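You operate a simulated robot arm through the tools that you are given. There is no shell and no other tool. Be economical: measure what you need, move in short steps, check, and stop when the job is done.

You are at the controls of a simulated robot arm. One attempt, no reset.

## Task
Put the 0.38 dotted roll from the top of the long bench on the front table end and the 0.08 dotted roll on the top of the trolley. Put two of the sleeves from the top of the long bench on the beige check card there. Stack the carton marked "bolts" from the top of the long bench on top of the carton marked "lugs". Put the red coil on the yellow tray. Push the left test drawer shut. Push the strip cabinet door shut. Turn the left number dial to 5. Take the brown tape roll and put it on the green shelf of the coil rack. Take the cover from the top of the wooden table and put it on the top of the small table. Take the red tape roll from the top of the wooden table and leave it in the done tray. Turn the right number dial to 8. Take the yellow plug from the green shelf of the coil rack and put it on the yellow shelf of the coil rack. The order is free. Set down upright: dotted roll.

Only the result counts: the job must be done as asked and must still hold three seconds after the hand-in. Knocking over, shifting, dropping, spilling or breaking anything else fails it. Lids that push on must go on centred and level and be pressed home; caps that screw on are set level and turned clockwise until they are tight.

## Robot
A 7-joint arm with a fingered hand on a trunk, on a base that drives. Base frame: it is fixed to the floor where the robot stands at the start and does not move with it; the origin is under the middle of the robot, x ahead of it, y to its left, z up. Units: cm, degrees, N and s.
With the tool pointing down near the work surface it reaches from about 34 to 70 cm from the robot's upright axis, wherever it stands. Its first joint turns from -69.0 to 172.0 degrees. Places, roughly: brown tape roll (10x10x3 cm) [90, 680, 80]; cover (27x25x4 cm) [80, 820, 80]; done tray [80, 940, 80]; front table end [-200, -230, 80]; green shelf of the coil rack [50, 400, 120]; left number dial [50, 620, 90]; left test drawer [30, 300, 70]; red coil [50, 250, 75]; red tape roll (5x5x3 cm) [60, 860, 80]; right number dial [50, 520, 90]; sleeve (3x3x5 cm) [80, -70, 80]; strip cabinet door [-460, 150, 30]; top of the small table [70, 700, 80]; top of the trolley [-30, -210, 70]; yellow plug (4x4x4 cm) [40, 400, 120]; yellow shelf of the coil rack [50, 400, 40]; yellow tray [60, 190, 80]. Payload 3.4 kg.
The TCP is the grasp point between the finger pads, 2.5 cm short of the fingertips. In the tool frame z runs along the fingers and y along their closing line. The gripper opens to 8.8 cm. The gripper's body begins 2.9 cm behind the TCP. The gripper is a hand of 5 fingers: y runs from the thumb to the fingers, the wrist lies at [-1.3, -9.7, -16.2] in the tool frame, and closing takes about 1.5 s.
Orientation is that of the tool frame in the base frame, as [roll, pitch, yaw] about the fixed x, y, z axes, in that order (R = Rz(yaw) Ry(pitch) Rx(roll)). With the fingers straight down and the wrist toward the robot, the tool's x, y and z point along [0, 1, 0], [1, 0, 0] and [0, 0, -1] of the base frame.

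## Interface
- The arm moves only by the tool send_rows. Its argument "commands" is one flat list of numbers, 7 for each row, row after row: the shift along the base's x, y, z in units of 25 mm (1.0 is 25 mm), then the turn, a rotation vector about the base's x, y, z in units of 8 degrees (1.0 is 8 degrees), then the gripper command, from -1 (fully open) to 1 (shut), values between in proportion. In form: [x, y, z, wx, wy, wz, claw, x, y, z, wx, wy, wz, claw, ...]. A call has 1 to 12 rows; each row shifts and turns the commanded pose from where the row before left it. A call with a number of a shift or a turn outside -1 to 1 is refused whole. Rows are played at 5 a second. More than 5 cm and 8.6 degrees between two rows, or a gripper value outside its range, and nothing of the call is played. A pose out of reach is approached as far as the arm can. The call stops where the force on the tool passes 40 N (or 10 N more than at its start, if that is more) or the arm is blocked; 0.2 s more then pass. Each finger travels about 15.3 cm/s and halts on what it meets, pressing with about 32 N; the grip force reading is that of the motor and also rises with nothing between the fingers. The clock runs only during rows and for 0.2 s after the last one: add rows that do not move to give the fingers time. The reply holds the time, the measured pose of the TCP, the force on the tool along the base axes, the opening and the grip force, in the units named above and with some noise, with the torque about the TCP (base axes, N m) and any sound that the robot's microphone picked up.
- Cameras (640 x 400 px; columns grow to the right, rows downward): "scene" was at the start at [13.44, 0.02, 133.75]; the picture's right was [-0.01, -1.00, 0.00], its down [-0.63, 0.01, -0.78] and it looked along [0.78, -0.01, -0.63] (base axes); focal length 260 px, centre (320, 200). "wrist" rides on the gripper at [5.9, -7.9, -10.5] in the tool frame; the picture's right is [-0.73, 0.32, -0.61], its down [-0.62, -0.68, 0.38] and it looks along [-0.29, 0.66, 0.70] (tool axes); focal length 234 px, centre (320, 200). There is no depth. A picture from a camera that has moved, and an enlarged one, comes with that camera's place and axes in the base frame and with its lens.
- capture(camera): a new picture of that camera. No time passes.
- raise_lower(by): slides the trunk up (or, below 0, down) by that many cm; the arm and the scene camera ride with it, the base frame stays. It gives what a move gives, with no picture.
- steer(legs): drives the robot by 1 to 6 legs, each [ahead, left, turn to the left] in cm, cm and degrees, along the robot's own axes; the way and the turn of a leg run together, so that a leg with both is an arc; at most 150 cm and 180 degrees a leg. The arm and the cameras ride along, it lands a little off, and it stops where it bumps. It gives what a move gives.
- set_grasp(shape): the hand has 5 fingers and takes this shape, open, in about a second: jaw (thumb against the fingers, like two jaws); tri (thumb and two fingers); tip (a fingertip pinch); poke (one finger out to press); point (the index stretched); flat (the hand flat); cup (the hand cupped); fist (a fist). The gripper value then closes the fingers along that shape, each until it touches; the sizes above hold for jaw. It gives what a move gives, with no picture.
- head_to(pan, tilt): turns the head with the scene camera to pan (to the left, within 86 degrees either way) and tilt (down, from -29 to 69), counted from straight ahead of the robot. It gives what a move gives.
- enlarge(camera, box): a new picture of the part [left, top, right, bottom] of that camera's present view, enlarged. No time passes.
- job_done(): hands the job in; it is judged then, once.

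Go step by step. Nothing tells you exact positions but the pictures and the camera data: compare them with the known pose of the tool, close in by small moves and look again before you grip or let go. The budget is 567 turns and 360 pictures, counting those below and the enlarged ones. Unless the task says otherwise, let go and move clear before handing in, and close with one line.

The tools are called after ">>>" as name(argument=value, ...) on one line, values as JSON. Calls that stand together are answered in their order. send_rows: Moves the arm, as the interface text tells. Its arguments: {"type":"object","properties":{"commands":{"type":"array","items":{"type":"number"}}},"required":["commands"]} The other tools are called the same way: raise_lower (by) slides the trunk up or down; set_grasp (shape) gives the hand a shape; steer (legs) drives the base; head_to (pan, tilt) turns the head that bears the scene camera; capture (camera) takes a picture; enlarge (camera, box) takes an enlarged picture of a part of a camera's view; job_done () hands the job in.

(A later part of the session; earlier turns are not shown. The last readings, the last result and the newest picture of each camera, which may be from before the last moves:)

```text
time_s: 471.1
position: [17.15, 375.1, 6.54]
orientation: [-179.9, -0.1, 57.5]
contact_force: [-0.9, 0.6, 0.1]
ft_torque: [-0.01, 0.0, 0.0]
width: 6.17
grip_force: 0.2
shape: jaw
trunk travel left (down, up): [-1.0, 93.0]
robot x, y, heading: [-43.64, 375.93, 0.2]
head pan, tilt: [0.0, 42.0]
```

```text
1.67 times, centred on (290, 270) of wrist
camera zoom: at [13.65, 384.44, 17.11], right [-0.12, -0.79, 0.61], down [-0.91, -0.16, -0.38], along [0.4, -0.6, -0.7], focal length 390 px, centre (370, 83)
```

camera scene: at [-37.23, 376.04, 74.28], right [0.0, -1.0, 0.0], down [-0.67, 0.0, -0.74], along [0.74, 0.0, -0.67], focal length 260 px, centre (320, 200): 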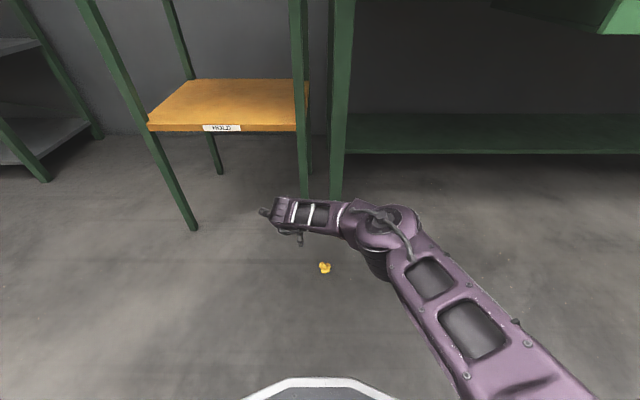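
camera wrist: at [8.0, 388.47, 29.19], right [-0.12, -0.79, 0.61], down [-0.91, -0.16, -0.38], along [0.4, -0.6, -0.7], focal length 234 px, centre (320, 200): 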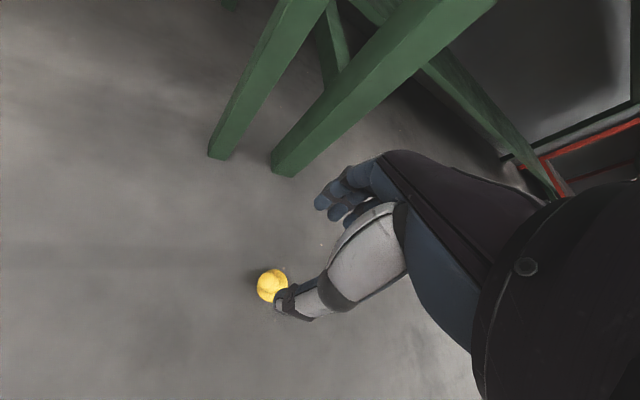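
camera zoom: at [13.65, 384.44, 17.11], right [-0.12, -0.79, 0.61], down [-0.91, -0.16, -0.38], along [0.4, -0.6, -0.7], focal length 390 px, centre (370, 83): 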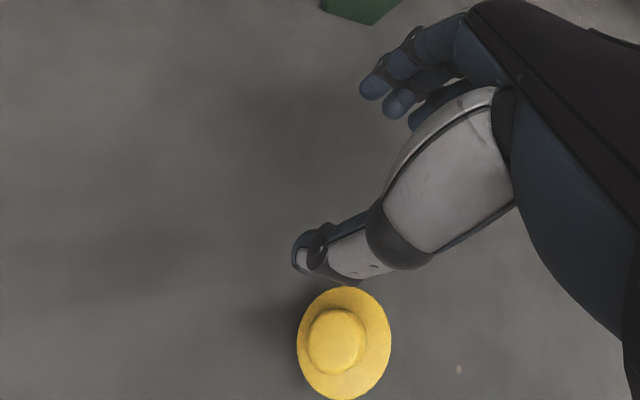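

>>> send_rows(commands=[0, 0, 0.8, 0, 0, 0, -0.4, 0, 0, 0.8, 0, 0, 0, -0.4, -0.85, 0.1, 0, 0, 0, 0, -0.4, -0.85, 0.1, 0, 0, 0, 0, -0.4, -0.8, 0.08, 0, 0, 0, 0, -0.4, 0, 0, 0, 0, 0, 0, -0.4])

>>> enlarge(camera="wrist", box=[200, 150, 380, 330])

>>> enlarge(camera="scene", box=[250, 220, 390, 330])

```text
time_s: 472.5
position: [11.05, 376.08, 10.63]
orientation: [-180.0, 0.0, 57.5]
contact_force: [-0.5, -0.5, 0.7]
ft_torque: [-0.03, 0.02, -0.03]
width: 6.18
grip_force: 0.0
shape: jaw
trunk travel left (down, up): [-1.0, 93.0]
robot x, y, heading: [-43.4, 375.98, 0.2]
head pan, tilt: [0.0, 42.0]
```

```text
2.22 times, centred on (290, 240) of wrist
camera zoom: at [7.52, 385.25, 21.13], right [-0.12, -0.79, 0.61], down [-0.91, -0.16, -0.38], along [0.4, -0.6, -0.7], focal length 520 px, centre (387, 111)
```

zoom: 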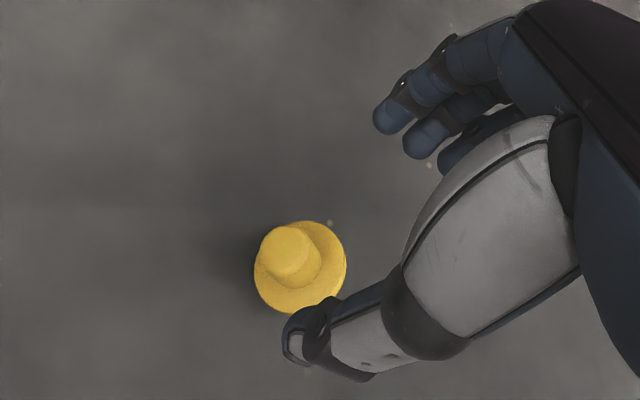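

```text
3.64 times, centred on (320, 275) of scene
camera zoom: at [-30.2, 376.07, 74.28], right [0.0, -1.0, 0.0], down [-0.67, 0.0, -0.74], along [0.74, 0.0, -0.67], focal length 946 px, centre (320, -73)
```

zoom: 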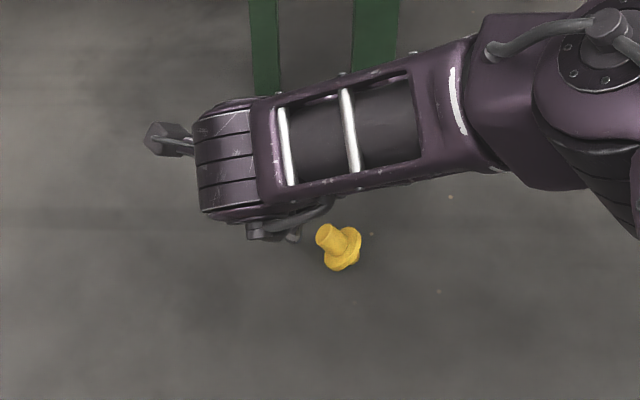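

Aligned over the knob. Descend and grip.

>>> send_rows(commands=[0, 0, -0.8, 0, 0, 0, -0.4, 0, 0, -0.8, 0, 0, 0, -0.4, 0, 0, -0.6, 0, 0, 0, -0.4, 0, 0, -0.4, 0, 0, 0, -0.4, 0, 0, -0.15, 0, 0, 0, -0.4, 0, 0, 0, 0, 0, 0, -0.4])

>>> enlarge(camera="wrist", box=[200, 150, 380, 330])

```text
time_s: 473.9
position: [10.93, 375.89, 3.64]
orientation: [180.0, 0.0, 57.5]
contact_force: [-0.7, -0.6, -0.7]
ft_torque: [-0.03, -0.02, -0.01]
width: 6.16
grip_force: 0.1
shape: jaw
trunk travel left (down, up): [-1.0, 93.0]
robot x, y, heading: [-43.38, 376.12, 0.2]
head pan, tilt: [0.0, 42.0]
```

```text
2.22 times, centred on (290, 240) of wrist
camera zoom: at [7.35, 385.19, 14.21], right [-0.12, -0.79, 0.61], down [-0.91, -0.16, -0.38], along [0.4, -0.6, -0.7], focal length 520 px, centre (387, 111)
```

zoom: 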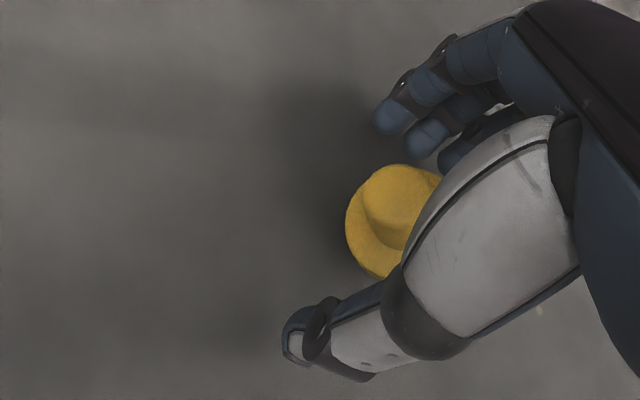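

>>> send_rows(commands=[0, 0, 0, 0, 0, 0, 0, 0, 0, 0, 0, 0, 0, 0.4, 0, 0, 0, 0, 0, 0, 1, 0, 0, 0, 0, 0, 0, 1, 0, 0, 0, 0, 0, 0, 1, 0, 0, 0, 0, 0, 0, 1, 0, 0, 0.3, 0, 0, 0, 1, 0, 0, 0.6, 0, 0, 0, 1, 0, 0, 1, 0, 0, 0, 1, 0, 0, 0, 0, 0, 0, 1])

>>> enlarge(camera="wrist", box=[200, 150, 380, 330])

```text
time_s: 476.1
position: [10.87, 375.9, 8.28]
orientation: [-179.9, 0.0, 57.5]
contact_force: [-0.9, 0.0, 0.1]
ft_torque: [0.0, 0.04, -0.01]
width: 0.0
grip_force: 32.2
shape: jaw
trunk travel left (down, up): [-1.0, 93.0]
robot x, y, heading: [-43.63, 375.76, 0.2]
head pan, tilt: [0.0, 42.0]
```

```text
2.22 times, centred on (290, 240) of wrist
camera zoom: at [7.4, 385.19, 18.91], right [-0.12, -0.79, 0.61], down [-0.91, -0.16, -0.38], along [0.4, -0.6, -0.7], focal length 520 px, centre (387, 111)
```

zoom: 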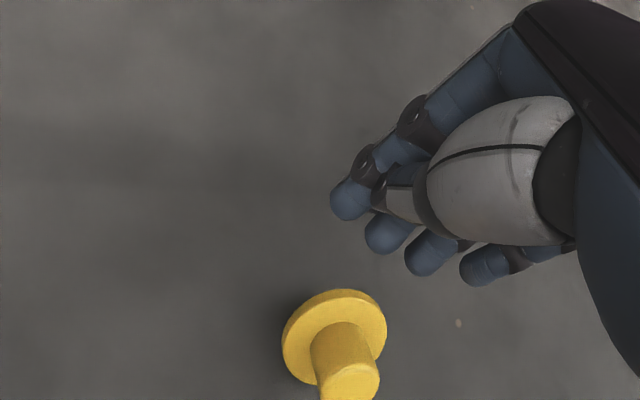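

The plug squirted out again. Let me see where it is now.

>>> send_rows(commands=[0, 0, 1, 0, 0, 0, 0, 0, 0, 1, 0, 0, 0, -0.4])

>>> enlarge(camera="scene", box=[250, 220, 390, 330])

>>> capture(camera="wrist")

```text
time_s: 476.7
position: [11.07, 375.91, 13.47]
orientation: [179.9, 0.0, 57.4]
contact_force: [0.0, 0.1, 0.8]
ft_torque: [0.0, 0.01, 0.01]
width: 6.12
grip_force: 0.0
shape: jaw
trunk travel left (down, up): [-1.0, 93.0]
robot x, y, heading: [-43.45, 375.69, 0.3]
head pan, tilt: [0.0, 42.0]
```

```text
3.64 times, centred on (320, 275) of scene
camera zoom: at [-30.2, 376.07, 74.27], right [0.0, -1.0, 0.0], down [-0.67, 0.0, -0.74], along [0.74, 0.0, -0.67], focal length 946 px, centre (320, -73)
```

zoom: 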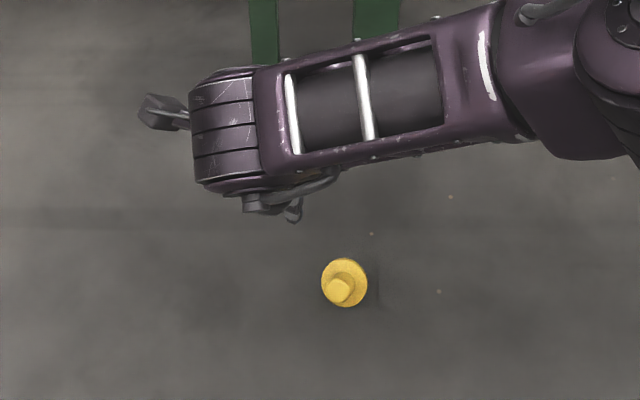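

```text
155 pictures are left
camera wrist: at [7.46, 385.24, 24.1], right [-0.12, -0.79, 0.61], down [-0.91, -0.16, -0.38], along [0.4, -0.6, -0.7], focal length 234 px, centre (320, 200)
```

wrist: 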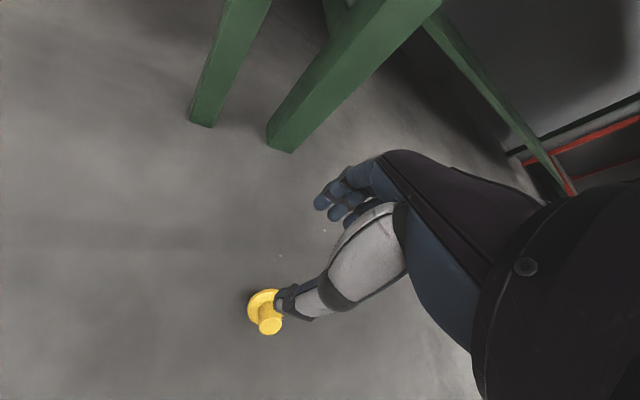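

Now the knob points toward the robot. I'll yaw the hand to 0° so it closes along y across the knob, with the spare fingers on the free side.

>>> send_rows(commands=[-0.24, -0.085, 0, 0, 0, -0.9, -0.4, -0.24, -0.085, 0, 0, 0, -0.9, -0.4, -0.24, -0.085, 0, 0, 0, -0.9, -0.4, -0.24, -0.085, 0, 0, 0, -0.9, -0.4, -0.24, -0.085, 0, 0, 0, -0.9, -0.4, -0.24, -0.085, 0, 0, 0, -0.9, -0.4, -0.24, -0.085, 0, 0, 0, -0.9, -0.4, -0.24, -0.085, 0, 0, 0, -0.87, -0.4, 0, 0, 0, 0, 0, 0, -0.4])

>>> capture(camera="wrist")

>>> enlarge(camera="scene", box=[250, 210, 410, 320])

```text
time_s: 478.7
position: [6.05, 374.25, 13.31]
orientation: [-180.0, -0.1, 0.0]
contact_force: [0.7, -0.3, -0.5]
ft_torque: [-0.02, -0.03, 0.01]
width: 6.14
grip_force: 0.0
shape: jaw
trunk travel left (down, up): [-1.0, 93.0]
robot x, y, heading: [-43.34, 376.06, 0.4]
head pan, tilt: [0.0, 42.0]
```

```text
154 pictures are left
camera wrist: at [12.0, 382.18, 23.94], right [-0.73, -0.32, 0.61], down [-0.62, 0.68, -0.38], along [-0.29, -0.66, -0.7], focal length 234 px, centre (320, 200)
```

wrist: 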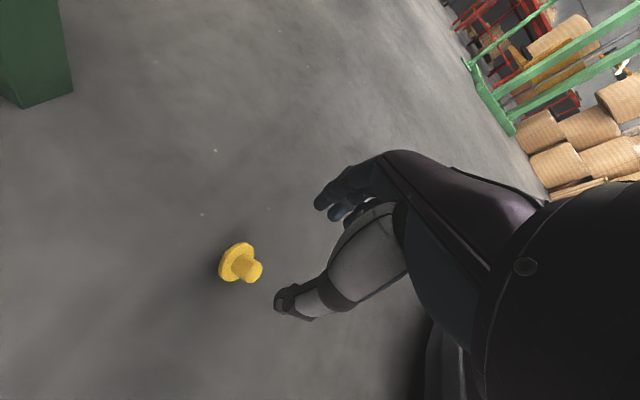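

```text
3.64 times, centred on (330, 265) of scene
camera zoom: at [-30.2, 376.07, 74.28], right [0.0, -1.0, 0.0], down [-0.67, 0.0, -0.74], along [0.74, 0.0, -0.67], focal length 946 px, centre (284, -36)
```

zoom: 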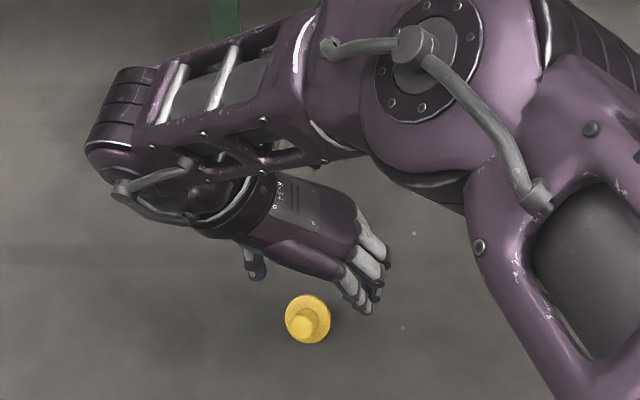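

>>> send_rows(commands=[0.28, 0.1, -0.8, 0, 0, 0, -0.4, 0, 0, -0.8, 0, 0, 0, -0.4, 0, 0, -0.8, 0, 0, 0, -0.4, 0, 0, -0.6, 0, 0, 0, -0.4, 0, 0, -0.5, 0, 0, 0, -0.4, 0, 0, -0.4, 0, 0, 0, -0.4, 0, 0, 0, 0, 0, 0, -0.4])

>>> enlarge(camera="wrist", box=[200, 150, 380, 330])

>>> enlarge(camera="scene", box=[250, 230, 410, 340])

```text
time_s: 480.3
position: [5.85, 373.37, 3.78]
orientation: [180.0, -0.1, 0.1]
contact_force: [-0.2, -0.7, 0.0]
ft_torque: [0.02, 0.0, 0.01]
width: 6.13
grip_force: 0.0
shape: jaw
out of reach, approached as far as the arm can: row 5
trunk travel left (down, up): [-1.0, 93.0]
robot x, y, heading: [-43.64, 375.78, 0.1]
head pan, tilt: [0.0, 42.0]
```

```text
2.22 times, centred on (290, 240) of wrist
camera zoom: at [11.78, 381.35, 14.36], right [-0.73, -0.33, 0.61], down [-0.62, 0.68, -0.38], along [-0.29, -0.66, -0.7], focal length 520 px, centre (387, 111)
```

zoom: 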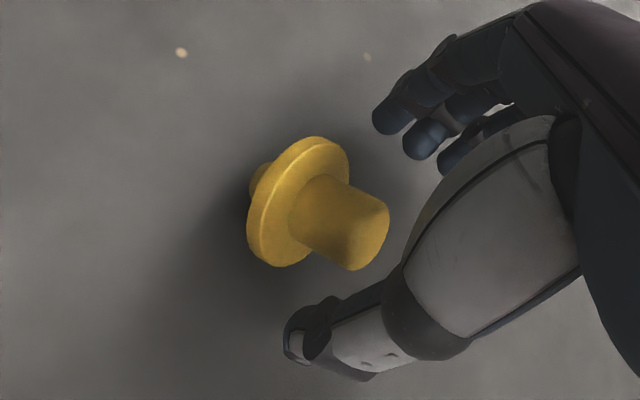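

```text
3.64 times, centred on (330, 285) of scene
camera zoom: at [-30.2, 376.07, 74.28], right [0.0, -1.0, 0.0], down [-0.67, 0.0, -0.74], along [0.74, 0.0, -0.67], focal length 946 px, centre (284, -109)
```

zoom: 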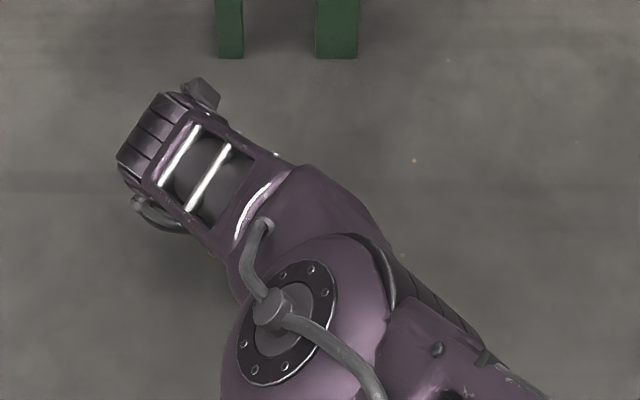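

>>> send_rows(commands=[0.15, 0.25, 0, 0, 0, 0, -0.4, 0.15, 0.25, 0, 0, 0, 0, -0.4, 0, 0, 0, 0, 0, 0, -0.4])

>>> enlarge(camera="wrist", box=[200, 150, 380, 330])

```text
time_s: 481.1
position: [6.09, 373.6, 3.99]
orientation: [179.9, -0.1, -0.1]
contact_force: [0.3, -0.8, -0.3]
ft_torque: [0.0, 0.02, 0.0]
width: 6.12
grip_force: 0.1
shape: jaw
out of reach, approached as far as the arm can: row 1, 2
trunk travel left (down, up): [-1.0, 93.0]
robot x, y, heading: [-43.37, 375.88, 0.2]
head pan, tilt: [0.0, 42.0]
```

```text
2.22 times, centred on (290, 240) of wrist
camera zoom: at [11.9, 381.52, 14.7], right [-0.73, -0.32, 0.61], down [-0.62, 0.68, -0.39], along [-0.29, -0.66, -0.69], focal length 520 px, centre (387, 111)
```

zoom: 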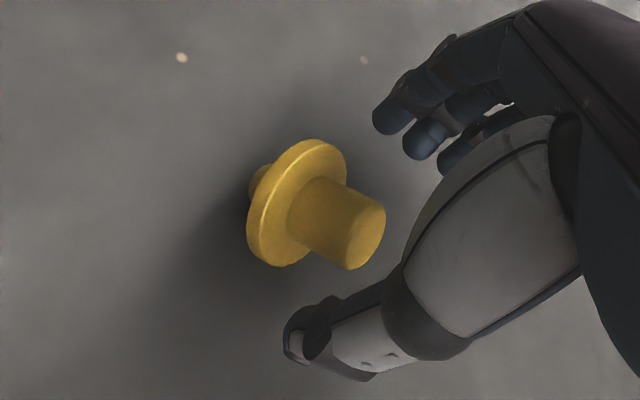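

I shift the base itself by about 1 cm to centre on the knob.

>>> steer(legs=[[0.8, 1.1, 0]])

>>> enlarge(camera="wrist", box=[200, 150, 380, 330])

```text
time_s: 481.9
position: [6.9, 374.64, 4.12]
orientation: [180.0, -0.1, -0.1]
contact_force: [-0.3, 1.1, -0.4]
ft_torque: [0.0, 0.0, -0.03]
width: 6.13
grip_force: 0.1
shape: jaw
trunk travel left (down, up): [-1.0, 93.0]
robot x, y, heading: [-42.67, 376.86, 0.0]
head pan, tilt: [0.0, 42.0]
```

```text
2.22 times, centred on (290, 240) of wrist
camera zoom: at [12.72, 382.66, 14.72], right [-0.73, -0.32, 0.61], down [-0.62, 0.68, -0.39], along [-0.29, -0.66, -0.7], focal length 520 px, centre (387, 111)
```

zoom: 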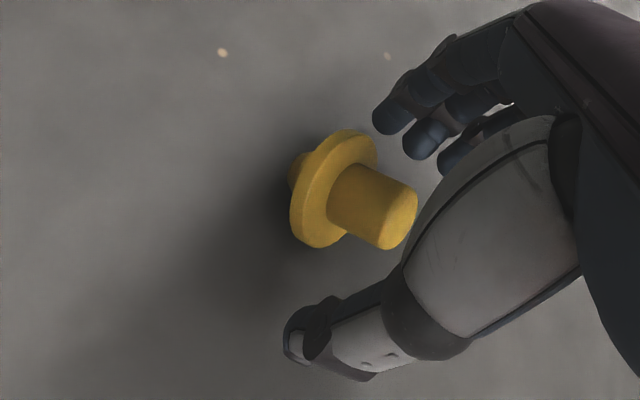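

>>> raise_lower(by=-0.8)

>>> send_rows(commands=[0, 0, 0, 0, 0, 0, 0, 0, 0, 0, 0, 0, 0, 0.3, 0, 0, 0, 0, 0, 0, 0.6, 0, 0, 0, 0, 0, 0, 1, 0, 0, 0, 0, 0, 0, 1, 0, 0, 0, 0, 0, 0, 1, 0, 0, 0, 0, 0, 0, 1])

>>> enlarge(camera="wrist", box=[200, 150, 380, 330])

```text
time_s: 482.5
position: [6.79, 374.58, 3.3]
orientation: [179.8, -0.1, -0.2]
contact_force: [0.0, -0.6, 1.1]
ft_torque: [0.0, -0.01, -0.01]
width: 6.11
grip_force: 0.1
shape: jaw
trunk travel left (down, up): [-0.2, 93.8]
robot x, y, heading: [-42.35, 376.79, 0.2]
head pan, tilt: [0.0, 42.0]
```

```text
time_s: 484.1
position: [6.8, 374.64, 3.43]
orientation: [179.9, 0.0, -0.2]
contact_force: [-0.6, -0.1, -0.6]
ft_torque: [0.02, 0.01, -0.01]
width: 1.66
grip_force: 32.0
shape: jaw
trunk travel left (down, up): [-0.2, 93.8]
robot x, y, heading: [-42.29, 377.19, 0.3]
head pan, tilt: [0.0, 42.0]
```

```text
2.22 times, centred on (290, 240) of wrist
camera zoom: at [12.74, 382.59, 13.91], right [-0.73, -0.32, 0.61], down [-0.62, 0.68, -0.39], along [-0.29, -0.66, -0.69], focal length 520 px, centre (387, 111)
```

zoom: 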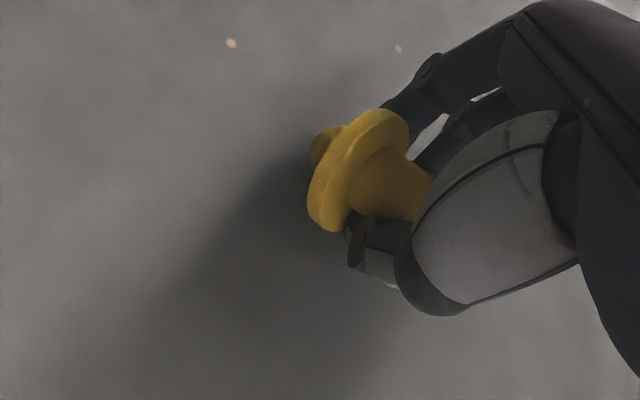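

Knob firmly held. Lift, raise trunk, and turn the hand back to yaw 90°.

>>> send_rows(commands=[0, 0, 0.5, 0, 0, 0, 1, 0, 0, 1, 0, 0, 0, 1, 0, 0, 1, 0, 0, 0, 1, 0, 0, 1, 0, 0, 0, 1, 0, 0, 0.5, 0, 0, 0, 1])

>>> raise_lower(by=40)

>>> steer(legs=[[-25, 22, 0]])

>>> send_rows(commands=[0, 0, 0, 0, 0, 0.94, 1, 0, 0, 0, 0, 0, 0.94, 1, 0, 0, 0, 0, 0, 0.94, 1, 0, 0, 0, 0, 0, 0.94, 1, 0, 0, 0, 0, 0, 0.94, 1, 0, 0, 0, 0, 0, 0.94, 1, 0, 0, 0, 0, 0, 0.94, 1, 0, 0, 0, 0, 0, 0.94, 1, 0, 0, 0, 0, 0, 0.94, 1, 0, 0, 0, 0, 0, 0.94, 1, 0, 0, 0, 0, 0, 0.94, 1, 0, 0, 0, 0, 0, 0.91, 1])

>>> capture(camera="wrist")

>>> capture(camera="scene")

```text
time_s: 485.3
position: [8.16, 375.41, 5.43]
orientation: [-180.0, 0.3, 0.1]
contact_force: [0.8, 0.6, 0.0]
ft_torque: [0.0, -0.01, -0.01]
width: 1.67
grip_force: 31.4
shape: jaw
out of reach, approached as far as the arm can: row 1, 2, 3, 4, 5
trunk travel left (down, up): [-0.2, 93.8]
robot x, y, heading: [-42.73, 377.25, 0.4]
head pan, tilt: [0.0, 42.0]
```

```text
time_s: 489.1
position: [8.29, 375.17, 45.63]
orientation: [179.9, -0.2, -0.1]
contact_force: [0.2, 0.4, 0.0]
ft_torque: [-0.02, -0.01, -0.05]
width: 1.68
grip_force: 32.3
shape: jaw
trunk travel left (down, up): [-40.2, 53.8]
robot x, y, heading: [-42.76, 376.86, -0.0]
head pan, tilt: [0.0, 42.0]
```

```text
time_s: 491.3
position: [-17.02, 397.06, 45.65]
orientation: [179.9, -0.1, -0.1]
contact_force: [0.4, 0.2, -0.3]
ft_torque: [0.0, 0.03, -0.01]
width: 1.67
grip_force: 32.1
shape: jaw
trunk travel left (down, up): [-40.2, 53.8]
robot x, y, heading: [-67.71, 399.07, 0.1]
head pan, tilt: [0.0, 42.0]
```

```text
time_s: 493.9
position: [-19.58, 407.55, 36.37]
orientation: [-179.1, -1.2, 86.8]
contact_force: [0.4, -0.1, -0.4]
ft_torque: [0.01, 0.01, 0.01]
width: 1.71
grip_force: 32.3
shape: jaw
out of reach, approached as far as the arm can: row 1, 2, 3, 4, 5, 6, 7, 8, 9
trunk travel left (down, up): [-40.2, 53.8]
robot x, y, heading: [-67.91, 398.93, 0.1]
head pan, tilt: [0.0, 42.0]
```

```text
147 pictures are left
camera wrist: at [-27.09, 413.61, 47.2], right [0.29, -0.76, 0.59], down [-0.72, -0.58, -0.39], along [0.63, -0.31, -0.71], focal length 234 px, centre (320, 200)
```

wrist: 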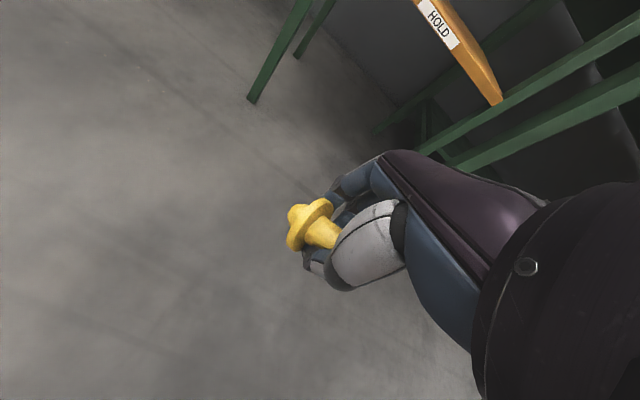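

```text
146 pictures are left
camera scene: at [-54.75, 399.04, 113.47], right [0.0, -1.0, 0.0], down [-0.67, 0.0, -0.74], along [0.74, 0.0, -0.67], focal length 260 px, centre (320, 200)
```

scene: 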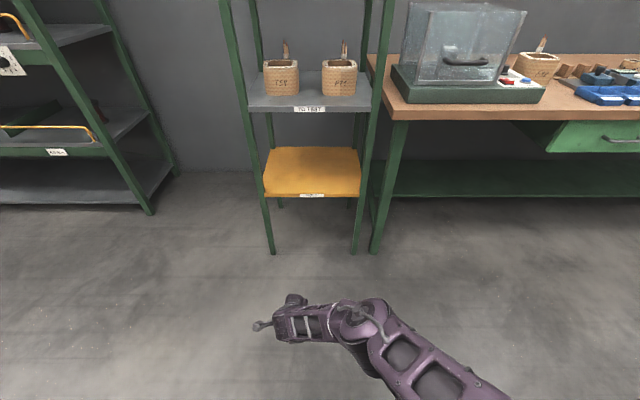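

Plug still held. Raise the arm to z≈54, extend, and realign yaw.

>>> send_rows(commands=[0, 0, 1, 0, 0, 0.2, 1, 0, 0, 1, 0, 0, 0.2, 1, 0.5, 0, 1, 0.07, 0.1, 0, 1, 0.5, 0, 1, 0.07, 0.07, 0, 1, 0.5, 0, 1, 0, 0, 0, 1, 0.8, 0, 1, 0, 0, 0, 1, 0.8, 0, 1, 0, 0, 0, 1, 0.8, 0, 0, 0, 0, 0, 1, 0.8, 0, 0, 0, 0, 0, 1, 0.8, 0, 0, 0, 0, 0, 1])

>>> capture(camera="wrist")

```text
time_s: 496.1
position: [-5.89, 407.55, 53.72]
orientation: [-177.7, -2.3, 89.7]
contact_force: [0.6, 0.0, 0.0]
ft_torque: [0.02, 0.0, -0.02]
width: 1.67
grip_force: 32.3
shape: jaw
trunk travel left (down, up): [-40.2, 53.8]
robot x, y, heading: [-67.8, 398.91, 0.3]
head pan, tilt: [0.0, 42.0]
```

```text
145 pictures are left
camera wrist: at [-13.29, 413.09, 64.89], right [0.34, -0.75, 0.57], down [-0.7, -0.61, -0.38], along [0.63, -0.26, -0.73], focal length 234 px, centre (320, 200)
```

wrist: 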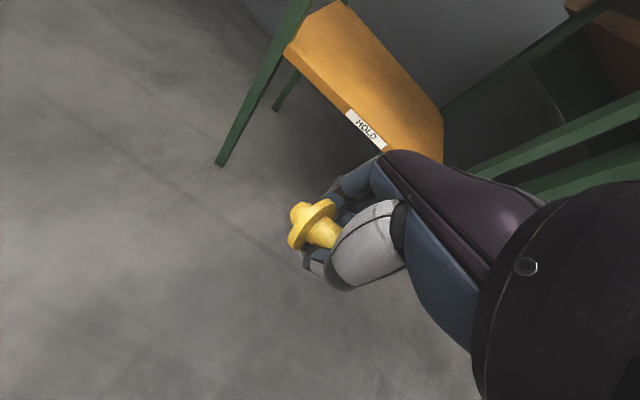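

>>> send_rows(commands=[0, -0.5, -0.5, -0.29, -0.29, 0, 1, 0, -0.5, -0.5, 0, 0, 0, 1, 0, -0.5, -0.4, 0, 0, 0, 1, 0, 0, 0, 0, 0, 0, 1])

>>> steer(legs=[[47, 0, 0]])

>>> head_to(pan=0, tilt=35)

>>> capture(camera="scene")

>>> capture(camera="wrist")

```text
time_s: 497.1
position: [-6.02, 403.75, 50.25]
orientation: [179.9, 0.1, 89.8]
contact_force: [0.1, -0.8, -1.5]
ft_torque: [-0.01, -0.03, -0.04]
width: 1.69
grip_force: 32.3
shape: jaw
trunk travel left (down, up): [-40.2, 53.8]
robot x, y, heading: [-67.58, 399.25, 0.4]
head pan, tilt: [0.0, 42.0]
```

```text
time_s: 499.9
position: [41.05, 403.55, 50.41]
orientation: [179.9, 0.1, 89.6]
contact_force: [0.6, -0.1, 0.7]
ft_torque: [0.03, 0.0, 0.0]
width: 1.65
grip_force: 32.0
shape: jaw
trunk travel left (down, up): [-40.2, 53.8]
robot x, y, heading: [-21.02, 398.9, 0.0]
head pan, tilt: [0.0, 42.0]
```

```text
time_s: 500.6
position: [41.06, 403.54, 50.3]
orientation: [179.9, 0.1, 89.6]
contact_force: [-0.9, -0.7, -0.4]
ft_torque: [0.0, -0.03, 0.03]
width: 1.68
grip_force: 31.5
shape: jaw
trunk travel left (down, up): [-40.2, 53.8]
robot x, y, heading: [-21.3, 398.78, 0.2]
head pan, tilt: [0.0, 35.0]
```

```text
144 pictures are left
camera scene: at [-7.43, 399.07, 114.52], right [0.0, -1.0, 0.0], down [-0.57, 0.0, -0.82], along [0.82, 0.0, -0.57], focal length 260 px, centre (320, 200)
```

scene: 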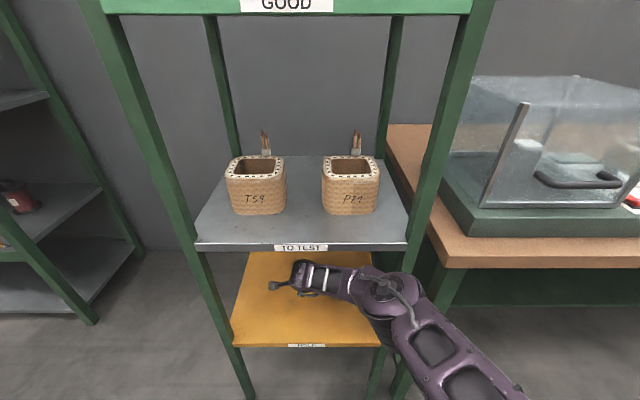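

```text
143 pictures are left
camera wrist: at [33.14, 409.56, 60.88], right [0.32, -0.73, 0.61], down [-0.69, -0.62, -0.38], along [0.66, -0.3, -0.69], focal length 234 px, centre (320, 200)
```

wrist: 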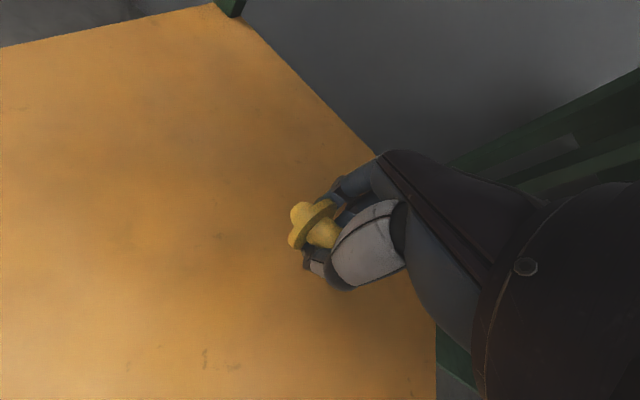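

Lower in fine steps.

>>> send_rows(commands=[0, 0, -0.5, 0, 0, 0, 1, 0, 0, -0.5, 0, 0, 0, 1, 0, 0, -0.3, 0, 0, 0, 1, 0, 0, 0, 0, 0, 0, 1])

>>> send_rows(commands=[0, 0, -0.12, 0, 0, 0, 1, 0, 0, 0, 0, 0, 0, 1])

>>> send_rows(commands=[0, 0, -0.1, 0, 0, 0, 1, 0, 0, 0, 0, 0, 0, 1])

>>> enlarge(camera="wrist", box=[230, 150, 390, 310])

```text
time_s: 501.6
position: [41.0, 403.65, 47.07]
orientation: [179.9, 0.0, 89.6]
contact_force: [-0.3, 1.2, -0.3]
ft_torque: [0.0, 0.0, 0.02]
width: 1.67
grip_force: 31.9
shape: jaw
trunk travel left (down, up): [-40.2, 53.8]
robot x, y, heading: [-21.21, 399.33, -0.1]
head pan, tilt: [0.0, 35.0]
```

```text
time_s: 502.2
position: [41.06, 403.6, 46.88]
orientation: [179.9, 0.1, 89.6]
contact_force: [-0.5, -0.4, 0.1]
ft_torque: [-0.02, 0.0, 0.0]
width: 1.64
grip_force: 32.2
shape: jaw
trunk travel left (down, up): [-40.2, 53.8]
robot x, y, heading: [-21.13, 398.98, 0.3]
head pan, tilt: [0.0, 35.0]
```

```text
time_s: 502.8
position: [41.13, 403.49, 46.5]
orientation: [180.0, 0.0, 89.6]
contact_force: [0.2, 0.9, -0.7]
ft_torque: [0.0, 0.04, -0.01]
width: 1.65
grip_force: 31.6
shape: jaw
trunk travel left (down, up): [-40.2, 53.8]
robot x, y, heading: [-21.17, 399.36, 0.0]
head pan, tilt: [0.0, 35.0]
```

```text
2.50 times, centred on (310, 230) of wrist
camera zoom: at [33.12, 409.51, 57.09], right [0.32, -0.73, 0.61], down [-0.69, -0.62, -0.38], along [0.66, -0.29, -0.69], focal length 585 px, centre (345, 125)
```

zoom: 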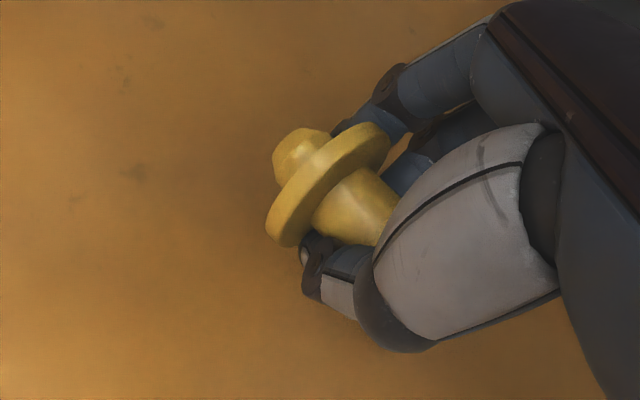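

>>> send_rows(commands=[0, 0, -0.1, 0, 0, 0, 1, 0, 0, 0, 0, 0, 0, 1])

>>> send_rows(commands=[0, 0, -0.1, 0, 0, 0, 1, 0, 0, 0, 0, 0, 0, 1])

>>> send_rows(commands=[0, 0, -0.1, 0, 0, 0, 1, 0, 0, 0, 0, 0, 0, 1])

>>> enlarge(camera="wrist", box=[230, 150, 390, 310])

```text
time_s: 503.4
position: [40.92, 403.39, 46.33]
orientation: [180.0, 0.0, 89.6]
contact_force: [-1.2, -0.7, -0.4]
ft_torque: [0.01, 0.0, 0.03]
width: 1.5
grip_force: 32.0
shape: jaw
trunk travel left (down, up): [-40.2, 53.8]
robot x, y, heading: [-21.27, 398.84, 0.3]
head pan, tilt: [0.0, 35.0]
```

```text
time_s: 504.0
position: [40.88, 403.58, 46.29]
orientation: [180.0, 0.0, 89.5]
contact_force: [-0.7, -0.6, -0.2]
ft_torque: [0.0, 0.02, 0.01]
width: 1.48
grip_force: 32.3
shape: jaw
trunk travel left (down, up): [-40.2, 53.8]
robot x, y, heading: [-21.1, 399.06, -0.0]
head pan, tilt: [0.0, 35.0]
```

```text
time_s: 504.6
position: [40.94, 403.53, 46.39]
orientation: [180.0, 0.2, 89.7]
contact_force: [-0.7, -0.1, 0.1]
ft_torque: [0.04, -0.02, -0.02]
width: 1.49
grip_force: 32.3
shape: jaw
out of reach, approached as far as the arm can: row 1
trunk travel left (down, up): [-40.2, 53.8]
robot x, y, heading: [-20.94, 399.02, 0.1]
head pan, tilt: [0.0, 35.0]
```

```text
2.50 times, centred on (310, 230) of wrist
camera zoom: at [33.07, 409.48, 56.89], right [0.32, -0.73, 0.61], down [-0.69, -0.62, -0.38], along [0.66, -0.3, -0.69], focal length 585 px, centre (345, 125)
```

zoom: 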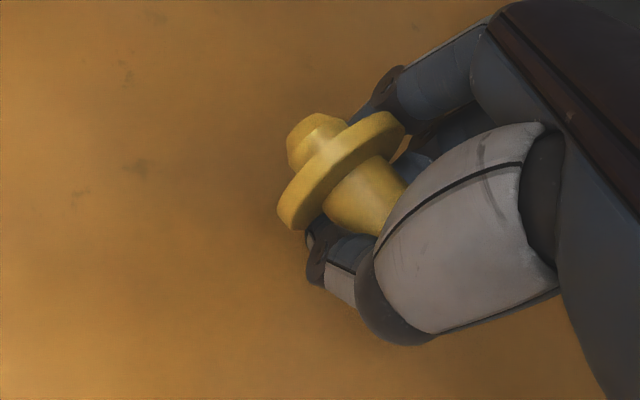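

The plug is touching the shelf, well inside. Release gently.

>>> send_rows(commands=[0, 0, 0, 0, 0, 0, 0.6, 0, 0, 0, 0, 0, 0, 0.5, 0, 0, 0, 0, 0, 0, 0.4, 0, 0, 0, 0, 0, 0, 0.3, 0, 0, 0, 0, 0, 0, 0.1, 0, 0, 0, 0, 0, 0, -0.2, 0, 0, 0, 0, 0, 0, -0.2, 0, 0, 0, 0, 0, 0, -0.2])

>>> capture(camera="wrist")

>>> enlarge(camera="scene", box=[220, 240, 400, 350])

```text
time_s: 506.4
position: [40.89, 403.45, 46.38]
orientation: [179.9, 0.0, 89.6]
contact_force: [0.6, 0.6, -0.2]
ft_torque: [0.0, 0.0, 0.02]
width: 5.24
grip_force: 0.0
shape: jaw
trunk travel left (down, up): [-40.2, 53.8]
robot x, y, heading: [-21.34, 398.73, 0.0]
head pan, tilt: [0.0, 35.0]
```

```text
140 pictures are left
camera wrist: at [33.06, 409.48, 56.89], right [0.32, -0.73, 0.61], down [-0.69, -0.62, -0.38], along [0.66, -0.3, -0.69], focal length 234 px, centre (320, 200)
```

wrist: 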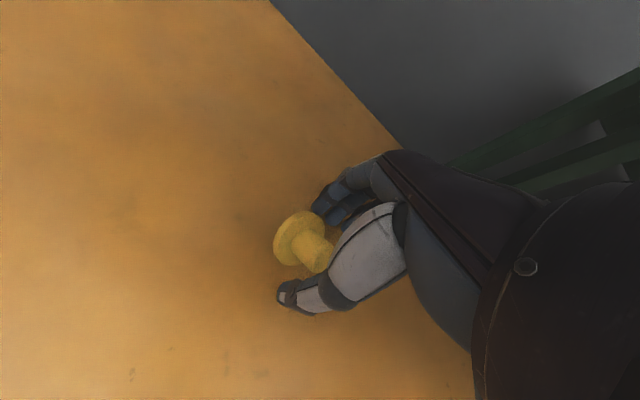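

```text
3.56 times, centred on (310, 295) of scene
camera zoom: at [-7.43, 399.07, 114.53], right [0.0, -1.0, 0.0], down [-0.57, 0.0, -0.82], along [0.82, 0.0, -0.57], focal length 925 px, centre (356, -138)
```

zoom: 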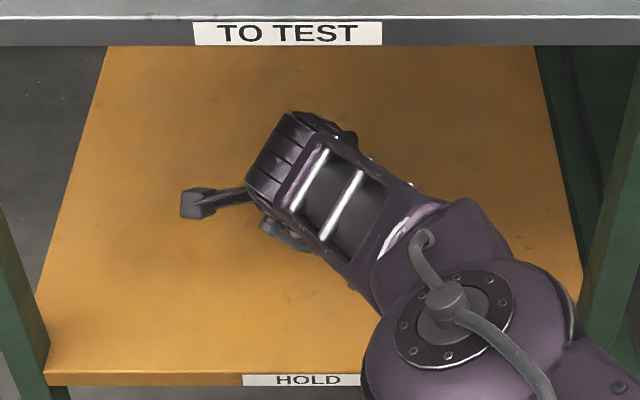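

>>> send_rows(commands=[0, 0, 0.4, 0, 0, 0, -0.2, 0, 0, 0.4, 0, 0, 0, -0.2, 0, 0, 0.4, 0, 0, 0, -0.2, 0, 0, 0.4, 0, 0, 0, -0.2, 0, 0, 0.4, 0, 0, 0, -0.2, 0, 0, 0.2, 0, 0, 0, -0.2, 0, 0, 0, 0, 0, 0, -0.2])

>>> capture(camera="wrist")

```text
time_s: 508.0
position: [42.73, 404.59, 50.75]
orientation: [180.0, 0.1, 89.6]
contact_force: [0.4, -0.1, -0.7]
ft_torque: [-0.01, 0.03, 0.0]
width: 5.27
grip_force: 0.0
shape: jaw
out of reach, approached as far as the arm can: row 1, 2, 3, 4, 5
trunk travel left (down, up): [-40.2, 53.8]
robot x, y, heading: [-21.14, 398.63, 0.2]
head pan, tilt: [0.0, 35.0]
```

```text
138 pictures are left
camera wrist: at [34.94, 410.48, 61.25], right [0.32, -0.73, 0.61], down [-0.69, -0.62, -0.38], along [0.66, -0.3, -0.69], focal length 234 px, centre (320, 200)
```

wrist: 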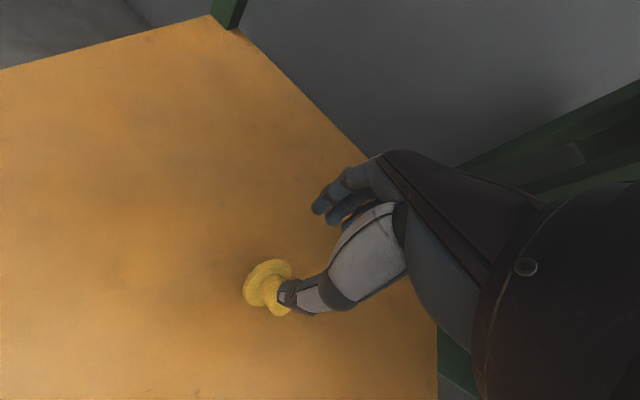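

>>> send_rows(commands=[0, 0, 0.5, 0, 0, 0, -0.2, 0, 0, 0, 0, 0, 0, -0.2])

>>> steer(legs=[[-50, 0, 0]])

>>> head_to(pan=0, tilt=38)

>>> enlarge(camera="scene", box=[220, 120, 400, 260])

```text
time_s: 508.6
position: [42.65, 404.33, 52.1]
orientation: [179.9, 0.0, 89.5]
contact_force: [-0.2, 0.0, 0.1]
ft_torque: [-0.02, 0.01, 0.0]
width: 5.25
grip_force: 0.0
shape: jaw
trunk travel left (down, up): [-40.2, 53.8]
robot x, y, heading: [-21.03, 399.03, 0.1]
head pan, tilt: [0.0, 35.0]
```

```text
time_s: 511.6
position: [-8.34, 404.24, 52.18]
orientation: [179.9, 0.1, 89.5]
contact_force: [0.4, 0.4, -0.5]
ft_torque: [0.0, 0.0, -0.02]
width: 5.26
grip_force: 0.0
shape: jaw
trunk travel left (down, up): [-40.2, 53.8]
robot x, y, heading: [-71.99, 399.1, -0.1]
head pan, tilt: [0.0, 35.0]
```

```text
time_s: 512.2
position: [-8.18, 404.3, 52.0]
orientation: [179.9, 0.0, 89.7]
contact_force: [0.0, -0.8, -0.2]
ft_torque: [0.0, -0.01, 0.03]
width: 5.26
grip_force: 0.2
shape: jaw
trunk travel left (down, up): [-40.2, 53.8]
robot x, y, heading: [-72.17, 398.98, -0.3]
head pan, tilt: [0.0, 38.0]
```

```text
2.86 times, centred on (310, 190) of scene
camera zoom: at [-58.49, 399.08, 114.07], right [0.0, -1.0, 0.0], down [-0.62, 0.0, -0.79], along [0.79, 0.0, -0.62], focal length 743 px, centre (349, 229)
```

zoom: 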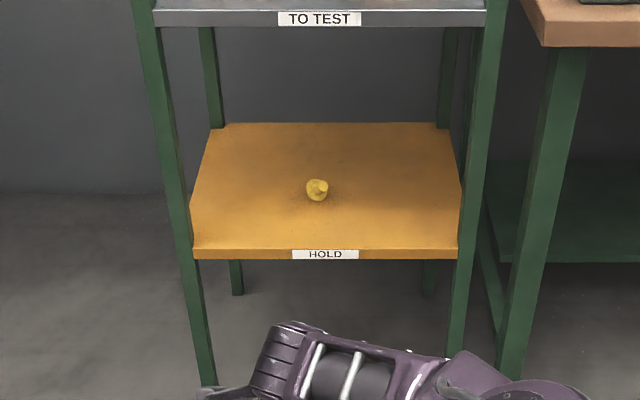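

The plug rests mid-shelf. Next, the number dials at y≈520 and 620: raise trunk and drive left.

>>> raise_lower(by=20)

>>> steer(legs=[[0, 130, 0]])

>>> head_to(pan=15, tilt=20)

>>> capture(camera="scene")

```text
time_s: 514.4
position: [-8.33, 404.32, 72.03]
orientation: [179.9, -0.1, 89.6]
contact_force: [0.6, 0.2, 0.6]
ft_torque: [0.02, 0.01, 0.02]
width: 5.25
grip_force: 0.2
shape: jaw
trunk travel left (down, up): [-60.2, 33.8]
robot x, y, heading: [-72.09, 398.58, -0.1]
head pan, tilt: [0.0, 38.0]
```

```text
time_s: 520.9
position: [-7.39, 533.09, 72.04]
orientation: [179.9, 0.1, 88.7]
contact_force: [0.4, -0.6, 0.2]
ft_torque: [0.03, -0.02, 0.0]
width: 5.24
grip_force: 0.1
shape: jaw
trunk travel left (down, up): [-60.2, 33.8]
robot x, y, heading: [-71.0, 528.81, -0.8]
head pan, tilt: [0.0, 38.0]
```

```text
time_s: 521.7
position: [-7.37, 532.96, 72.03]
orientation: [179.9, 0.0, 88.7]
contact_force: [0.4, 0.0, 0.4]
ft_torque: [-0.03, 0.0, 0.01]
width: 5.26
grip_force: 0.1
shape: jaw
trunk travel left (down, up): [-60.2, 33.8]
robot x, y, heading: [-71.39, 528.28, -0.7]
head pan, tilt: [15.0, 20.0]
```

```text
136 pictures are left
camera scene: at [-57.23, 530.92, 136.9], right [0.24, -0.97, 0.0], down [-0.33, -0.08, -0.94], along [0.91, 0.23, -0.34], focal length 260 px, centre (320, 200)
```

scene: 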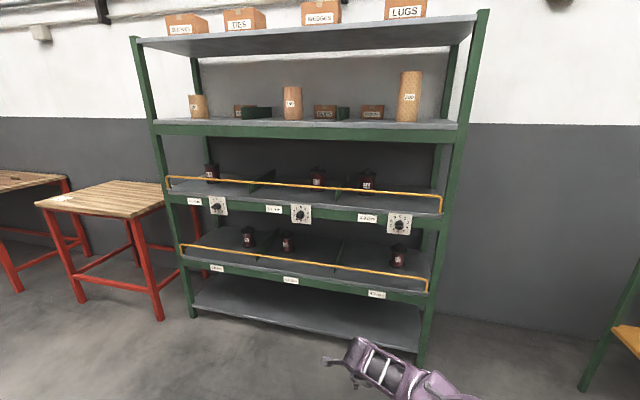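

The dials sit on the rack edge: left at (50, 612, 89), right at (50, 523, 89). Zoom for their markings.

>>> enlarge(camera="scene", box=[370, 205, 430, 245])

>>> enlarge(camera="scene", box=[190, 188, 250, 228])

```text
10.00 times, centred on (400, 225) of scene
camera zoom: at [-57.23, 530.92, 136.9], right [0.24, -0.97, 0.0], down [-0.33, -0.08, -0.94], along [0.91, 0.23, -0.34], focal length 2600 px, centre (-480, -50)
```

zoom: 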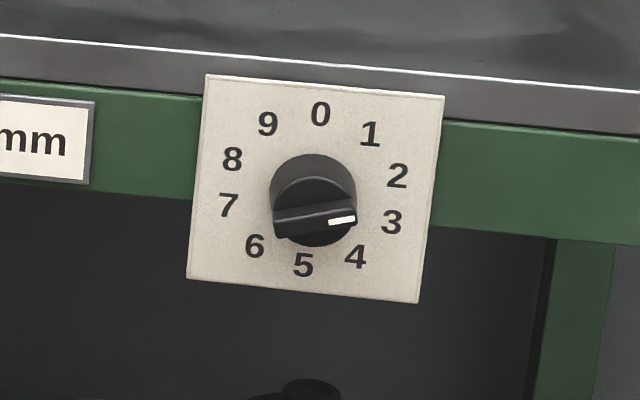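

```text
10.00 times, centred on (220, 208) of scene
camera zoom: at [-57.23, 530.92, 136.9], right [0.24, -0.97, 0.0], down [-0.33, -0.08, -0.94], along [0.91, 0.23, -0.34], focal length 2600 px, centre (1320, 120)
```

zoom: 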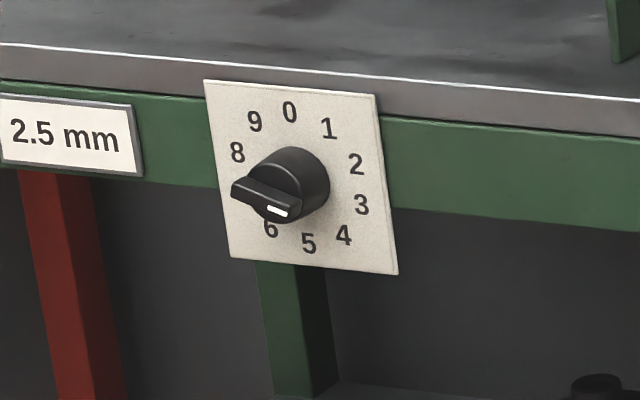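

Right dial points to 3 (needs 8, half a turn); left dial seems near 3 (needs 5). I orient the hand forward to grip the knob, and approach the right dial.

>>> send_rows(commands=[-0.5, 0, 0.7, 0, -0.94, 0, -0.5, -0.5, 0, 0.7, 0, -0.94, 0, -0.5, -0.5, 0, 0.7, 0, -0.94, 0, -0.5, -0.5, 0, 0.7, 0, -0.94, 0, -0.5, 0, 0, 0.7, 0, -0.94, 0, -0.5, 0, 0, 0.7, 0, -0.94, 0, -0.5, 0, 0, 0.7, 0, -0.94, 0, -0.5, 0, 0, 0.7, 0, -0.94, 0, -0.5, 0, 0, 0.6, 0, -0.94, 0, -0.5, 0, 0, 0.5, 0, -0.94, 0, -0.5, 0, 0, 0, 0, -0.94, 0, -0.5, 0, 0, 0, 0, -0.91, 0, -0.5])

>>> steer(legs=[[25, 0, 0.7]])

>>> head_to(pan=0, tilt=30)

>>> capture(camera="scene")

>>> capture(camera="wrist")

```text
time_s: 524.3
position: [-5.45, 543.19, 101.63]
orientation: [110.2, -1.3, 88.9]
contact_force: [0.0, 0.0, -0.9]
ft_torque: [-0.02, 0.02, 0.02]
width: 6.57
grip_force: 0.1
shape: jaw
out of reach, approached as far as the arm can: row 5, 6, 7, 8, 9, 10, 11, 12
trunk travel left (down, up): [-60.2, 33.8]
robot x, y, heading: [-71.27, 528.71, -0.7]
head pan, tilt: [15.0, 20.0]
```

```text
time_s: 526.1
position: [19.44, 543.59, 101.61]
orientation: [110.2, -1.4, 89.6]
contact_force: [0.2, 0.1, 0.2]
ft_torque: [0.0, -0.01, 0.03]
width: 6.61
grip_force: 0.0
shape: jaw
trunk travel left (down, up): [-60.2, 33.8]
robot x, y, heading: [-46.37, 528.46, -0.2]
head pan, tilt: [15.0, 20.0]
```

```text
time_s: 526.9
position: [19.32, 543.63, 101.68]
orientation: [110.2, -1.4, 89.5]
contact_force: [-0.5, 0.8, -0.3]
ft_torque: [-0.04, 0.02, -0.01]
width: 6.58
grip_force: 0.0
shape: jaw
trunk travel left (down, up): [-60.2, 33.8]
robot x, y, heading: [-46.64, 528.3, 0.1]
head pan, tilt: [0.0, 30.0]
```

```text
133 pictures are left
camera scene: at [-32.34, 528.45, 135.31], right [0.0, -1.0, 0.0], down [-0.5, 0.0, -0.87], along [0.87, 0.0, -0.5], focal length 260 px, centre (320, 200)
```

scene: 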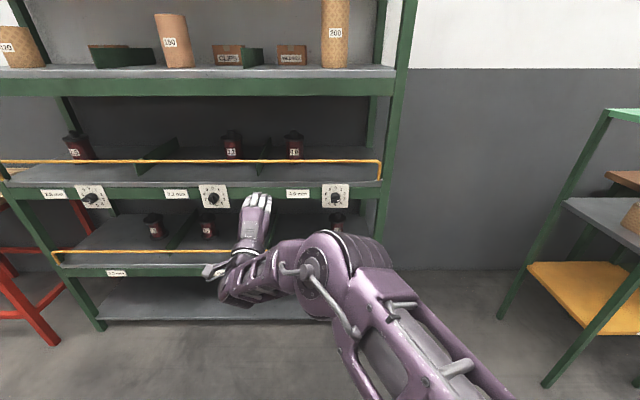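

```text
132 pictures are left
camera wrist: at [6.77, 549.75, 98.03], right [-0.47, -0.73, 0.5], down [0.12, -0.61, -0.79], along [0.88, -0.31, 0.37], focal length 234 px, centre (320, 200)
```

wrist: 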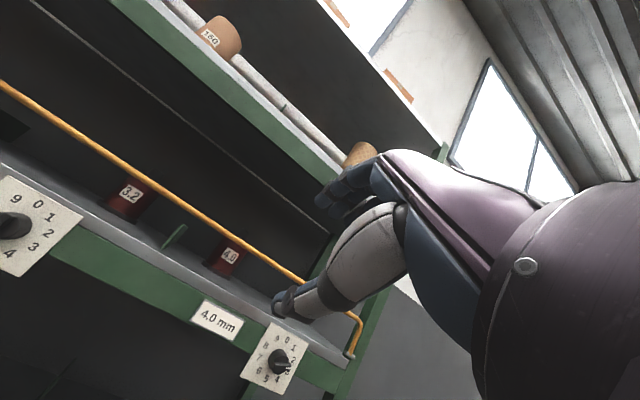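

The reach limits skewed the pose. I try the horizontal hand closer to the body to see what's feasible.

>>> send_rows(commands=[-0.8, -0.8, 0, 0, 0, 0, -0.5, -0.8, -0.8, 0, 0, 0, 0, -0.5, -0.8, -0.8, 0, 0, 0, 0, -0.5, -0.8, -0.8, 0, 0, 0, 0, -0.5, -0.8, -0.8, 0, 0, 0, 0, -0.5, -0.5, -0.8, 0, 0, -0.5, 0, -0.5, 0, -0.8, 0, 0, -0.7, 0, -0.5, 0, 0, 0, 0, -0.7, 0, -0.5, 0, 0, 0, 0, -0.6, 0, -0.5])

>>> send_rows(commands=[0, 0, 0, 0.9, 0, 0, -0.5, 0, 0, 0, 0.9, 0, 0, -0.5, 0, 0, 0, 0.9, 0, 0, -0.5, 0, 0, 0, 0.9, 0, 0, -0.5, 0, 0, 0, 0.9, 0, 0, -0.5])

```text
time_s: 528.9
position: [20.66, 543.12, 115.06]
orientation: [96.6, -2.1, 88.6]
contact_force: [0.5, -0.3, -0.4]
ft_torque: [0.02, -0.01, 0.03]
width: 6.56
grip_force: 0.1
shape: jaw
out of reach, approached as far as the arm can: row 1, 2, 3, 4, 5, 6, 7, 8, 9
trunk travel left (down, up): [-60.2, 33.8]
robot x, y, heading: [-46.29, 528.53, -0.3]
head pan, tilt: [0.0, 30.0]
```

```text
time_s: 530.1
position: [22.8, 541.02, 115.96]
orientation: [98.0, -38.2, 88.2]
contact_force: [-0.7, -0.6, 1.2]
ft_torque: [0.01, -0.02, 0.02]
width: 6.56
grip_force: 0.1
shape: jaw
out of reach, approached as far as the arm can: row 1, 2, 3, 4, 5
trunk travel left (down, up): [-60.2, 33.8]
robot x, y, heading: [-46.18, 528.18, -0.1]
head pan, tilt: [0.0, 30.0]
```

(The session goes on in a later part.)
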